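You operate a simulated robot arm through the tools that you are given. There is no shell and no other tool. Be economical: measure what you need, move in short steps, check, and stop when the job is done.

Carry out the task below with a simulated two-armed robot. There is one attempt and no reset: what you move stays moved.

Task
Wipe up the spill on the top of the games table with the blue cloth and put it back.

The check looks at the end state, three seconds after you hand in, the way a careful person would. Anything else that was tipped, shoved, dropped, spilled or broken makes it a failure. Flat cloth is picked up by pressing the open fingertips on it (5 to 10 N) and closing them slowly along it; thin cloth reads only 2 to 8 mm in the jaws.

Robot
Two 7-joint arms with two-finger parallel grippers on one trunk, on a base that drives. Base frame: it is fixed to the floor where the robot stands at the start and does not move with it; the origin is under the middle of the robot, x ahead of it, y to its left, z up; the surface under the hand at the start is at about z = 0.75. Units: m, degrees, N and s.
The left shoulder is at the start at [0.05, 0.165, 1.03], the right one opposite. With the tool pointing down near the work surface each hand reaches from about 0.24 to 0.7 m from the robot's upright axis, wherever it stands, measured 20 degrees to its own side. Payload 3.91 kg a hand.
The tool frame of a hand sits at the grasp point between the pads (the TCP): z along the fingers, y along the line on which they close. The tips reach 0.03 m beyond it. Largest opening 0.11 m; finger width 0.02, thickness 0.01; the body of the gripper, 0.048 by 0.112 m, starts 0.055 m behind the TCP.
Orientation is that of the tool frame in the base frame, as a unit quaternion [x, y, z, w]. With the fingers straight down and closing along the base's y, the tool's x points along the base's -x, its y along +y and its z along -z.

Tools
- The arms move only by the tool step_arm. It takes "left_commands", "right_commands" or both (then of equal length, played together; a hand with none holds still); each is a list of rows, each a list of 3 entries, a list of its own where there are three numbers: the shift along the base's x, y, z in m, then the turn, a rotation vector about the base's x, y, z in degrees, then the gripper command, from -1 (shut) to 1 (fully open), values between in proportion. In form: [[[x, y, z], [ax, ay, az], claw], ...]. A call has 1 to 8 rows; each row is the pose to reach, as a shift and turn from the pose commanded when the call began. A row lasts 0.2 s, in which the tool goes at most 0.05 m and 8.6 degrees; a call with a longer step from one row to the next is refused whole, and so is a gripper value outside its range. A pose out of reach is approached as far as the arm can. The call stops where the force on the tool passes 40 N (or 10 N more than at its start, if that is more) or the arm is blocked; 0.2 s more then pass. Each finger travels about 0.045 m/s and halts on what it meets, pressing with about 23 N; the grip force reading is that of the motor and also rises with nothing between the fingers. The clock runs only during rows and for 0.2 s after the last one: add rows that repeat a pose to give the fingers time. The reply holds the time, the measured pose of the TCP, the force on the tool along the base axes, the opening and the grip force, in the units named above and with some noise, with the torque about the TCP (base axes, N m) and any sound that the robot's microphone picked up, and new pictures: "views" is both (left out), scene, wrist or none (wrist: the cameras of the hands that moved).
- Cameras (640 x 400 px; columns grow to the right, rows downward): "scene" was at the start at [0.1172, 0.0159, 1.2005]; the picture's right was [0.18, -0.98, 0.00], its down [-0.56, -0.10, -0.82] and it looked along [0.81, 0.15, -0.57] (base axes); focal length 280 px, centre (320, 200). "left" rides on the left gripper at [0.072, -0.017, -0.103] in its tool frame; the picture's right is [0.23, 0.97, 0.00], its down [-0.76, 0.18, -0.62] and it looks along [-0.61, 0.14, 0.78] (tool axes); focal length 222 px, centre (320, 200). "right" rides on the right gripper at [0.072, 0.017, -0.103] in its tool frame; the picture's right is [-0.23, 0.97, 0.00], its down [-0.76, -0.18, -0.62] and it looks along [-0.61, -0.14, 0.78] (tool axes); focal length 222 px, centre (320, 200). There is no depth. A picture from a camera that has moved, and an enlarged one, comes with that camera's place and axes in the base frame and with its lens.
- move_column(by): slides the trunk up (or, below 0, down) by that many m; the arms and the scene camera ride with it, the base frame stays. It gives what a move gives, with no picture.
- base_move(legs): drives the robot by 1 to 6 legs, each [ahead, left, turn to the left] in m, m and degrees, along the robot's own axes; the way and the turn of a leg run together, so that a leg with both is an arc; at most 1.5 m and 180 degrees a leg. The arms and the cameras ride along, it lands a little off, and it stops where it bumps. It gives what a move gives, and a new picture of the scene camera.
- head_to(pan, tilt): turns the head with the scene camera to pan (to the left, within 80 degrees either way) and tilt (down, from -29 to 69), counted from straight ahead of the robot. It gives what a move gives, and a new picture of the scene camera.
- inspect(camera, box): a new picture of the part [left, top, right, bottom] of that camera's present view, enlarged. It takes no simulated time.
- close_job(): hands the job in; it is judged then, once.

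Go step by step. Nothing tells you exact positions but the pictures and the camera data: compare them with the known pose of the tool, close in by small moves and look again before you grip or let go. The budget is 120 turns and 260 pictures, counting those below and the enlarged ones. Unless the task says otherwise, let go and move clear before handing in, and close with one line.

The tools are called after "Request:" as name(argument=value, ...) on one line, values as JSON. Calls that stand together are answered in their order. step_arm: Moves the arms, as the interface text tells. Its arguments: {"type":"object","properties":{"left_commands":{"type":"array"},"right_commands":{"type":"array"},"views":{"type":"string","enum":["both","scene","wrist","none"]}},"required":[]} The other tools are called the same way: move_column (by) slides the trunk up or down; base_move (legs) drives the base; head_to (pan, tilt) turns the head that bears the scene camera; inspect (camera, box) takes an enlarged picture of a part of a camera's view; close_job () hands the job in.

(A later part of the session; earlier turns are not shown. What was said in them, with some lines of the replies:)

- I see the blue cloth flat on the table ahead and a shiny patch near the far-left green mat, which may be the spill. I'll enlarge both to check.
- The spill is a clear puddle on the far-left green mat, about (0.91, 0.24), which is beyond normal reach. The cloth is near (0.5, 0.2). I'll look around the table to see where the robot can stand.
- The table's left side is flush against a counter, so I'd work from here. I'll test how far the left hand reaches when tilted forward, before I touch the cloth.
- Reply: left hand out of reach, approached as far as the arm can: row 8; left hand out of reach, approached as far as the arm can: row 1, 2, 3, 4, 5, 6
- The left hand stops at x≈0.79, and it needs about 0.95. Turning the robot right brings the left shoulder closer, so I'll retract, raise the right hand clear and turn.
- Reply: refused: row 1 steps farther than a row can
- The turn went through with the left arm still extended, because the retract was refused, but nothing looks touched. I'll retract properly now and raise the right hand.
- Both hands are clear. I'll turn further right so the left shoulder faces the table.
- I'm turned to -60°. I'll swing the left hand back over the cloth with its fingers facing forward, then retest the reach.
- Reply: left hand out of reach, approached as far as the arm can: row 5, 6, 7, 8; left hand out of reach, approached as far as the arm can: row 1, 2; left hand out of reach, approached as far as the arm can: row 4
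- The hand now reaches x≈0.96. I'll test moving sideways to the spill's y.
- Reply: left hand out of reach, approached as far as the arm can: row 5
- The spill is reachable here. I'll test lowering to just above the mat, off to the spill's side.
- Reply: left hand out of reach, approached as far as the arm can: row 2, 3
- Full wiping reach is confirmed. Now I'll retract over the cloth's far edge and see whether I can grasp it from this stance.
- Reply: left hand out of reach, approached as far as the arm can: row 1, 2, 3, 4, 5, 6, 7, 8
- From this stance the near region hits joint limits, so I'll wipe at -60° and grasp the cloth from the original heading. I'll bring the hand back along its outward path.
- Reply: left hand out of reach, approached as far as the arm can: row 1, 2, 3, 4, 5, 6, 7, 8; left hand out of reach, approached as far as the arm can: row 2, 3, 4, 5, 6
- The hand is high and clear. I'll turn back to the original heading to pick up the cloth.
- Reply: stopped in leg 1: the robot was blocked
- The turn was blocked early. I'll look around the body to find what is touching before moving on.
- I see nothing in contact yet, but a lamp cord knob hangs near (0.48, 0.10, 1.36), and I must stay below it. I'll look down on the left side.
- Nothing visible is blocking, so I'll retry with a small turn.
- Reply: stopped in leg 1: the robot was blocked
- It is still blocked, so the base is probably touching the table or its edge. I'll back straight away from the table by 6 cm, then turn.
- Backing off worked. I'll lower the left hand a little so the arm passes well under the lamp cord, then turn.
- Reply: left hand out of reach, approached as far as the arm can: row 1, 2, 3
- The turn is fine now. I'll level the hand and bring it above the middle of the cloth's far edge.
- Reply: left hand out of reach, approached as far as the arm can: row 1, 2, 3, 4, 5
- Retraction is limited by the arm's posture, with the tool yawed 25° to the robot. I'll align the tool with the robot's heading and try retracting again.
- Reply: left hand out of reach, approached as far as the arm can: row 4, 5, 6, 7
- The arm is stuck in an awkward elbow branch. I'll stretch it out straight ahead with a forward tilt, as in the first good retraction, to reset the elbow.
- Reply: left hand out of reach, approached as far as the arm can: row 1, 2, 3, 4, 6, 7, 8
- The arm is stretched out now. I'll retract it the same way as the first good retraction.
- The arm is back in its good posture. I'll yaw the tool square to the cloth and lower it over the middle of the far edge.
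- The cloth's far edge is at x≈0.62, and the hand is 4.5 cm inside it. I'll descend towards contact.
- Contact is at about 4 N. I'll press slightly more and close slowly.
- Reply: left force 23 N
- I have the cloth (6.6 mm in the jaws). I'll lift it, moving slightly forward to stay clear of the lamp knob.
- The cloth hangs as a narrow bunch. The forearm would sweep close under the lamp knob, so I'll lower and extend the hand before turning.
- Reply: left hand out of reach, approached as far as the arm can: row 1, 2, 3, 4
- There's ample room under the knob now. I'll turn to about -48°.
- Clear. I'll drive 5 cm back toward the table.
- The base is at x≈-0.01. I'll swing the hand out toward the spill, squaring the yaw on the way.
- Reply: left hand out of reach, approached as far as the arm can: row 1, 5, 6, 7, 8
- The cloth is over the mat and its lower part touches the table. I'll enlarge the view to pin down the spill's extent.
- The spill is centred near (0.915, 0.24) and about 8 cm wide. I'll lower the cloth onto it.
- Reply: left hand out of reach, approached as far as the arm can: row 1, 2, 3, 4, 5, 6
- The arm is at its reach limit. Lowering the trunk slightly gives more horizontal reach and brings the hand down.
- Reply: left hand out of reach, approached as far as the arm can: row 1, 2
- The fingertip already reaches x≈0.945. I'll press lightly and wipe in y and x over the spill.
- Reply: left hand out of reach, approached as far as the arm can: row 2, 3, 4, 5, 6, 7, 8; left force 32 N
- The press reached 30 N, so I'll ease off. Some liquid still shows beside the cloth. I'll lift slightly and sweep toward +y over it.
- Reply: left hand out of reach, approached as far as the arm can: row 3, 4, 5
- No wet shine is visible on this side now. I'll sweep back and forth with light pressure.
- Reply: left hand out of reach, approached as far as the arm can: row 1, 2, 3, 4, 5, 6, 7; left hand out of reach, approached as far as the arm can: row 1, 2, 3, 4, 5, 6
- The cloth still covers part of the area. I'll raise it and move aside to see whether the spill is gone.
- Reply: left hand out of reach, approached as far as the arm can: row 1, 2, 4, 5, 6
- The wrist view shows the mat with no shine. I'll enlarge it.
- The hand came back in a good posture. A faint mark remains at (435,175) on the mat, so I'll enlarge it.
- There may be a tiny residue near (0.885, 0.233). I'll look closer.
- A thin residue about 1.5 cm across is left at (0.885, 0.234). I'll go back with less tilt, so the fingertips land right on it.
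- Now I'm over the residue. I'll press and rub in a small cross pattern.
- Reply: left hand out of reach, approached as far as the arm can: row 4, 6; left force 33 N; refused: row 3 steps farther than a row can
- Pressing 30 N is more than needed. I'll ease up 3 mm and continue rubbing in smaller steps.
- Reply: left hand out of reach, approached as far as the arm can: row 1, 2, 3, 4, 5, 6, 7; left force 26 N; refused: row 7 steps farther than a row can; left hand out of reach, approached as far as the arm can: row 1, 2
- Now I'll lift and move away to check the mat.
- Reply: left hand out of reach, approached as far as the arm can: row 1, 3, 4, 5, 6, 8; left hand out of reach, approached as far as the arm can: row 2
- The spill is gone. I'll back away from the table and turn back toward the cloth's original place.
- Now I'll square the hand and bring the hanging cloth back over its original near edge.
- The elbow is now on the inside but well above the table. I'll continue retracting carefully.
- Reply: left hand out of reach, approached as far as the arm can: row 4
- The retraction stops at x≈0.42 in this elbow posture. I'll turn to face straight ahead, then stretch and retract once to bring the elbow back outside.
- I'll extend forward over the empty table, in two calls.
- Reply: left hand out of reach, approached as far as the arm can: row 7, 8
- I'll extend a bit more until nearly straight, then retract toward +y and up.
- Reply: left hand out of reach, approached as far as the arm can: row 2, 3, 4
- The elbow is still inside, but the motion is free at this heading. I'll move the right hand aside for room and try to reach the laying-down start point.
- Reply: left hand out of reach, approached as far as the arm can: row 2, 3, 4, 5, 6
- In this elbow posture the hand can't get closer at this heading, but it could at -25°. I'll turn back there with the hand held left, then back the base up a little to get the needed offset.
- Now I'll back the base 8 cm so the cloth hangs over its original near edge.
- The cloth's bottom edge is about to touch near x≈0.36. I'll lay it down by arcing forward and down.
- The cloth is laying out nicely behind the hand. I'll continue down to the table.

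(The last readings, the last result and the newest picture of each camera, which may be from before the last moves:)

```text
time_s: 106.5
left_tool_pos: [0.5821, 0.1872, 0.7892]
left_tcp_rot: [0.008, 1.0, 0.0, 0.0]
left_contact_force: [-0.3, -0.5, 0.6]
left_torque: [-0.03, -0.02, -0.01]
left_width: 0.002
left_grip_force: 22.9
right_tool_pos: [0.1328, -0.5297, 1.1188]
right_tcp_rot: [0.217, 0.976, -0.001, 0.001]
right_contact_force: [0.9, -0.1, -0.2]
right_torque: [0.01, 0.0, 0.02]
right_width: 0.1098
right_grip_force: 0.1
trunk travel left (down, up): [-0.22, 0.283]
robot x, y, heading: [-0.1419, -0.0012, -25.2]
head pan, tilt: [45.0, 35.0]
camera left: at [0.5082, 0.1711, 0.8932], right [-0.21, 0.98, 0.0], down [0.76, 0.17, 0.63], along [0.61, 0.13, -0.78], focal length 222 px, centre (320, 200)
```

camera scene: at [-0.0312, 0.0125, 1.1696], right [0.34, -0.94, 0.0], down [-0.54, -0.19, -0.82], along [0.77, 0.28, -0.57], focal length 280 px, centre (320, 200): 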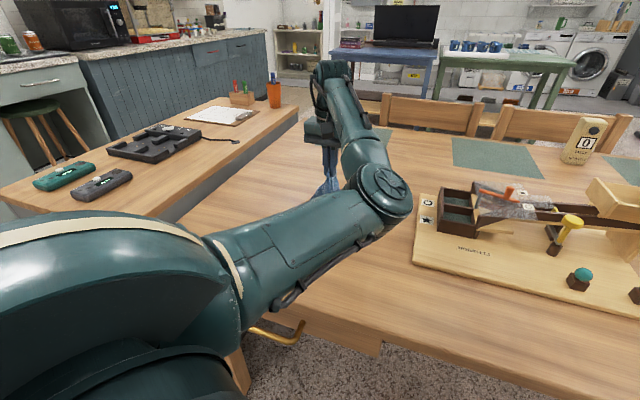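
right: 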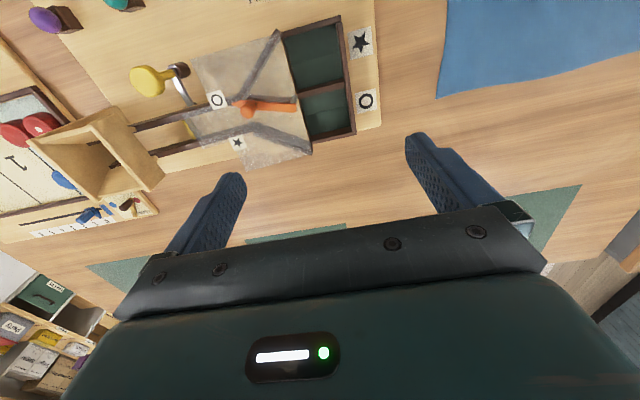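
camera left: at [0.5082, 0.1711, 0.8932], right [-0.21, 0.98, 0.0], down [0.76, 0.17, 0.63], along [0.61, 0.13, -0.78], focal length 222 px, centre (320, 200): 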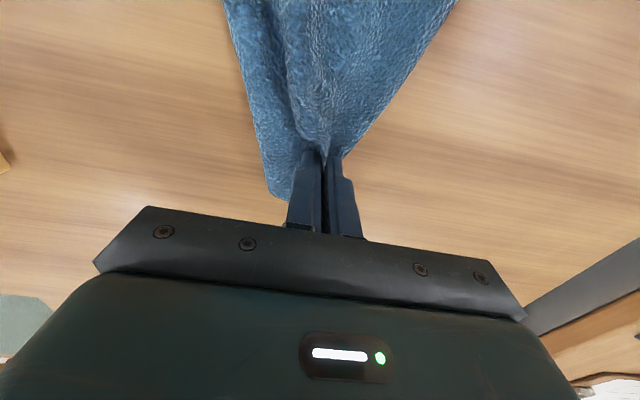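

It's in place. I'll open the fingers slowly and lift away.

Request:
step_arm(left_commands=[[[0, 0, -0.004], [0, 0, 0], -0.8], [[0, 0, -0.004], [0, 0, 0], -0.5], [[0, 0, -0.004], [0, 0, 0], -0.2], [[0, 0, -0.002], [0, 0, 0], 0.1], [[0, 0, 0.0], [0, 0, 0], 0.2], [[0, 0, 0.03], [0, 0, 0], 0.2], [[0, 0, 0.07], [0, 0, 0], 0.2], [[0, 0, 0.11], [0, 0, 0], 0.2]], views="none")

Request:
step_arm(left_commands=[[[-0.02, 0.0, 0.03], [0, 0, 0], 0.5], [[-0.05, 0.0, 0.06], [0, 0, 0], 0.5], [[-0.08, 0.0, 0.09], [0, 0, 0], 0.5], [[-0.11, 0.0, 0.12], [0, 0, 0], 0.5], [[-0.14, 0.0, 0.14], [0, 0, 0], 0.5]], views="both")

```text
time_s: 108.3
left_tool_pos: [0.5797, 0.1867, 0.8989]
left_tcp_rot: [0.008, 1.0, 0.0, 0.001]
left_contact_force: [-0.9, -1.1, -0.6]
left_torque: [0.03, 0.01, 0.01]
left_width: 0.0659
left_grip_force: 0.0
right_tool_pos: [0.1329, -0.5296, 1.119]
right_tcp_rot: [0.217, 0.976, 0.0, 0.0]
right_contact_force: [-0.6, 0.6, 0.7]
right_torque: [0.01, -0.01, 0.0]
right_width: 0.1098
right_grip_force: 0.1
trunk travel left (down, up): [-0.22, 0.283]
robot x, y, heading: [-0.1462, -0.0046, -25.4]
head pan, tilt: [45.0, 35.0]
```

```text
time_s: 109.5
left_tool_pos: [0.4401, 0.1866, 1.0395]
left_tcp_rot: [0.009, 1.0, 0.001, 0.0]
left_contact_force: [-0.1, 0.7, 0.6]
left_torque: [-0.01, -0.02, -0.02]
left_width: 0.0826
left_grip_force: 0.0
right_tool_pos: [0.1343, -0.529, 1.119]
right_tcp_rot: [0.217, 0.976, -0.001, 0.001]
right_contact_force: [0.1, 0.0, 0.4]
right_torque: [0.01, 0.0, 0.02]
right_width: 0.11
right_grip_force: 0.0
trunk travel left (down, up): [-0.22, 0.283]
robot x, y, heading: [-0.1438, -0.0068, -25.3]
head pan, tilt: [45.0, 35.0]
camera scene: at [-0.0318, 0.0122, 1.1697], right [0.34, -0.94, 0.0], down [-0.54, -0.19, -0.82], along [0.77, 0.28, -0.57], focal length 280 px, centre (320, 200)
camera left: at [0.3663, 0.17, 1.1432], right [-0.21, 0.98, 0.0], down [0.76, 0.16, 0.62], along [0.61, 0.13, -0.78], focal length 222 px, centre (320, 200)
```

scene: 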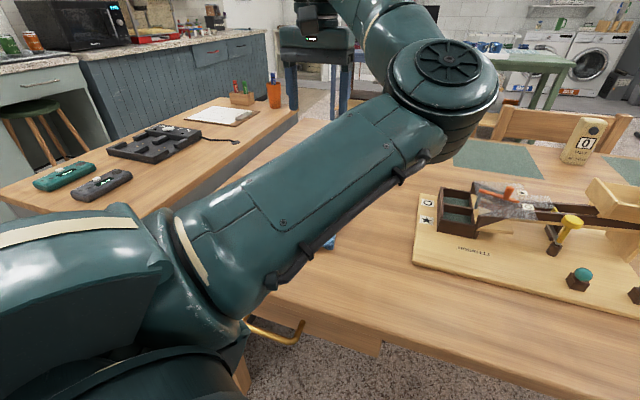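
left: 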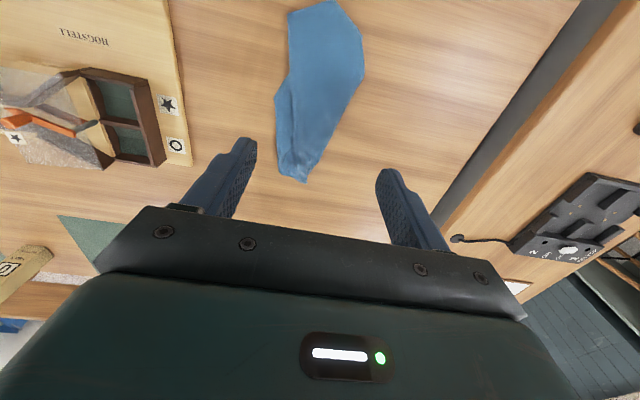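

The cloth is back in place (x 0.35–0.63, y 0.13–0.24), but folded into a strip. I'll take a closer look at the folds.

Request:
inspect(camera="left", box=[220, 0, 440, 190])

```text
2.11 times, centred on (330, 95) of left
camera zoom: at [0.3663, 0.17, 1.1432], right [-0.21, 0.98, 0.0], down [0.76, 0.16, 0.62], along [0.61, 0.13, -0.78], focal length 468 px, centre (299, 421)
```

zoom: 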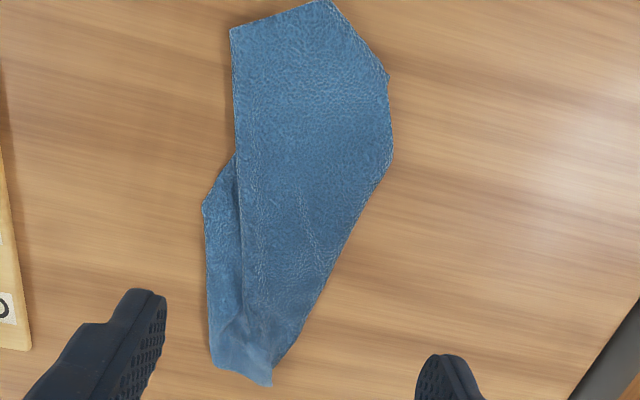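

The cloth's centre is within about 1 cm of where it started and both hands are clear. I'll do a last check of the rest of the table and the wiped mat.

Request:
head_to(pan=15, tilt=30)

Request:
step_arm(left_commands=[[[-0.02, 0.03, 0.0], [0, 0, 0], 0.5], [[-0.04, 0.06, 0.0], [0, 0, 0], 0.5], [[-0.06, 0.09, 0.0], [0, 0, 0], 0.5]], views="both")

```text
time_s: 110.5
left_tool_pos: [0.4406, 0.1855, 1.0397]
left_tcp_rot: [0.008, 1.0, 0.001, 0.002]
left_contact_force: [-0.1, 0.1, 0.0]
left_torque: [0.03, -0.01, 0.05]
left_width: 0.0823
left_grip_force: 0.1
right_tool_pos: [0.1332, -0.5307, 1.1188]
right_tcp_rot: [0.216, 0.976, -0.001, 0.001]
right_contact_force: [-0.6, -0.3, 0.0]
right_torque: [0.01, 0.0, 0.0]
right_width: 0.11
right_grip_force: 0.1
trunk travel left (down, up): [-0.22, 0.283]
robot x, y, heading: [-0.1442, -0.0079, -25.5]
head pan, tilt: [15.0, 30.0]
camera scene: at [-0.0254, -0.0335, 1.1774], right [-0.18, -0.98, 0.0], down [-0.49, 0.09, -0.87], along [0.85, -0.15, -0.5], focal length 280 px, centre (320, 200)
```

scene: 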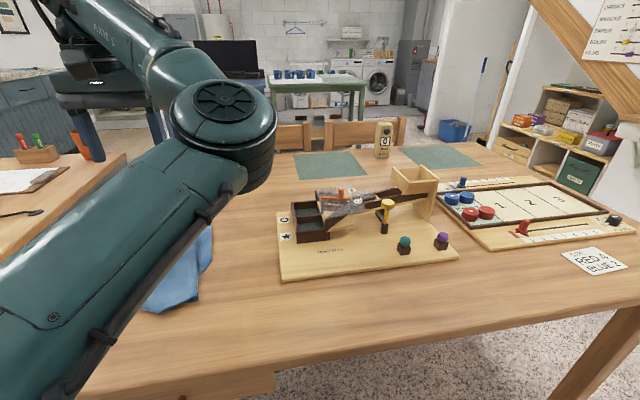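

```text
time_s: 111.3
left_tool_pos: [0.3814, 0.2772, 1.0391]
left_tcp_rot: [0.008, 1.0, 0.002, 0.001]
left_contact_force: [-0.2, -0.7, 0.7]
left_torque: [0.06, -0.01, 0.01]
left_width: 0.0824
left_grip_force: 0.0
right_tool_pos: [0.134, -0.5289, 1.1201]
right_tcp_rot: [0.217, 0.976, -0.001, 0.0]
right_contact_force: [0.3, -0.4, -0.1]
right_torque: [-0.02, 0.0, 0.02]
right_width: 0.1099
right_grip_force: 0.1
trunk travel left (down, up): [-0.22, 0.283]
robot x, y, heading: [-0.1375, -0.0029, -25.2]
head pan, tilt: [15.0, 30.0]
camera scene: at [-0.0254, -0.0333, 1.1775], right [-0.18, -0.98, 0.0], down [-0.49, 0.09, -0.87], along [0.85, -0.16, -0.5], focal length 280 px, centre (320, 200)
camera left: at [0.307, 0.2615, 1.1425], right [-0.21, 0.98, 0.0], down [0.76, 0.16, 0.62], along [0.61, 0.13, -0.78], focal length 222 px, centre (320, 200)
```

scene: 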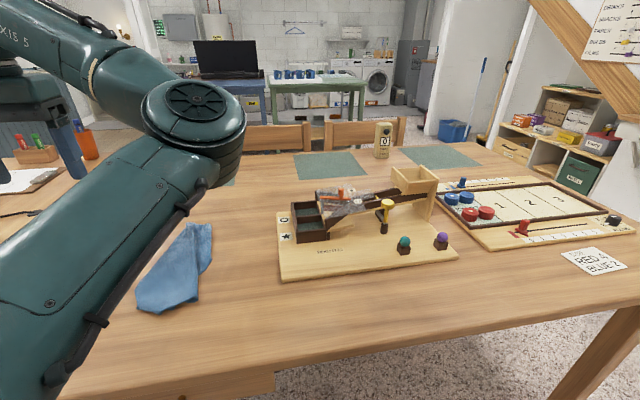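
left: 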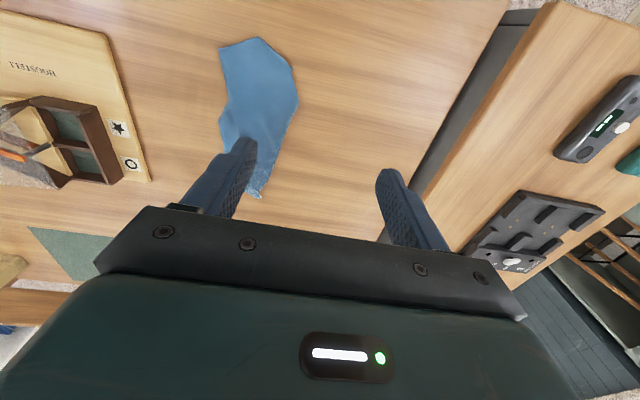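

The mat was dry when I last checked it, the cloth is back in its place, and nothing else on the table has moved. Both hands are empty and clear, so I'm handing in.

Request:
close_job()

```text
The job is handed in.
```

I wiped up the spill on the games table and put the blue cloth back where it lay; it is folded into a strip there, not spread flat as it was at the start.
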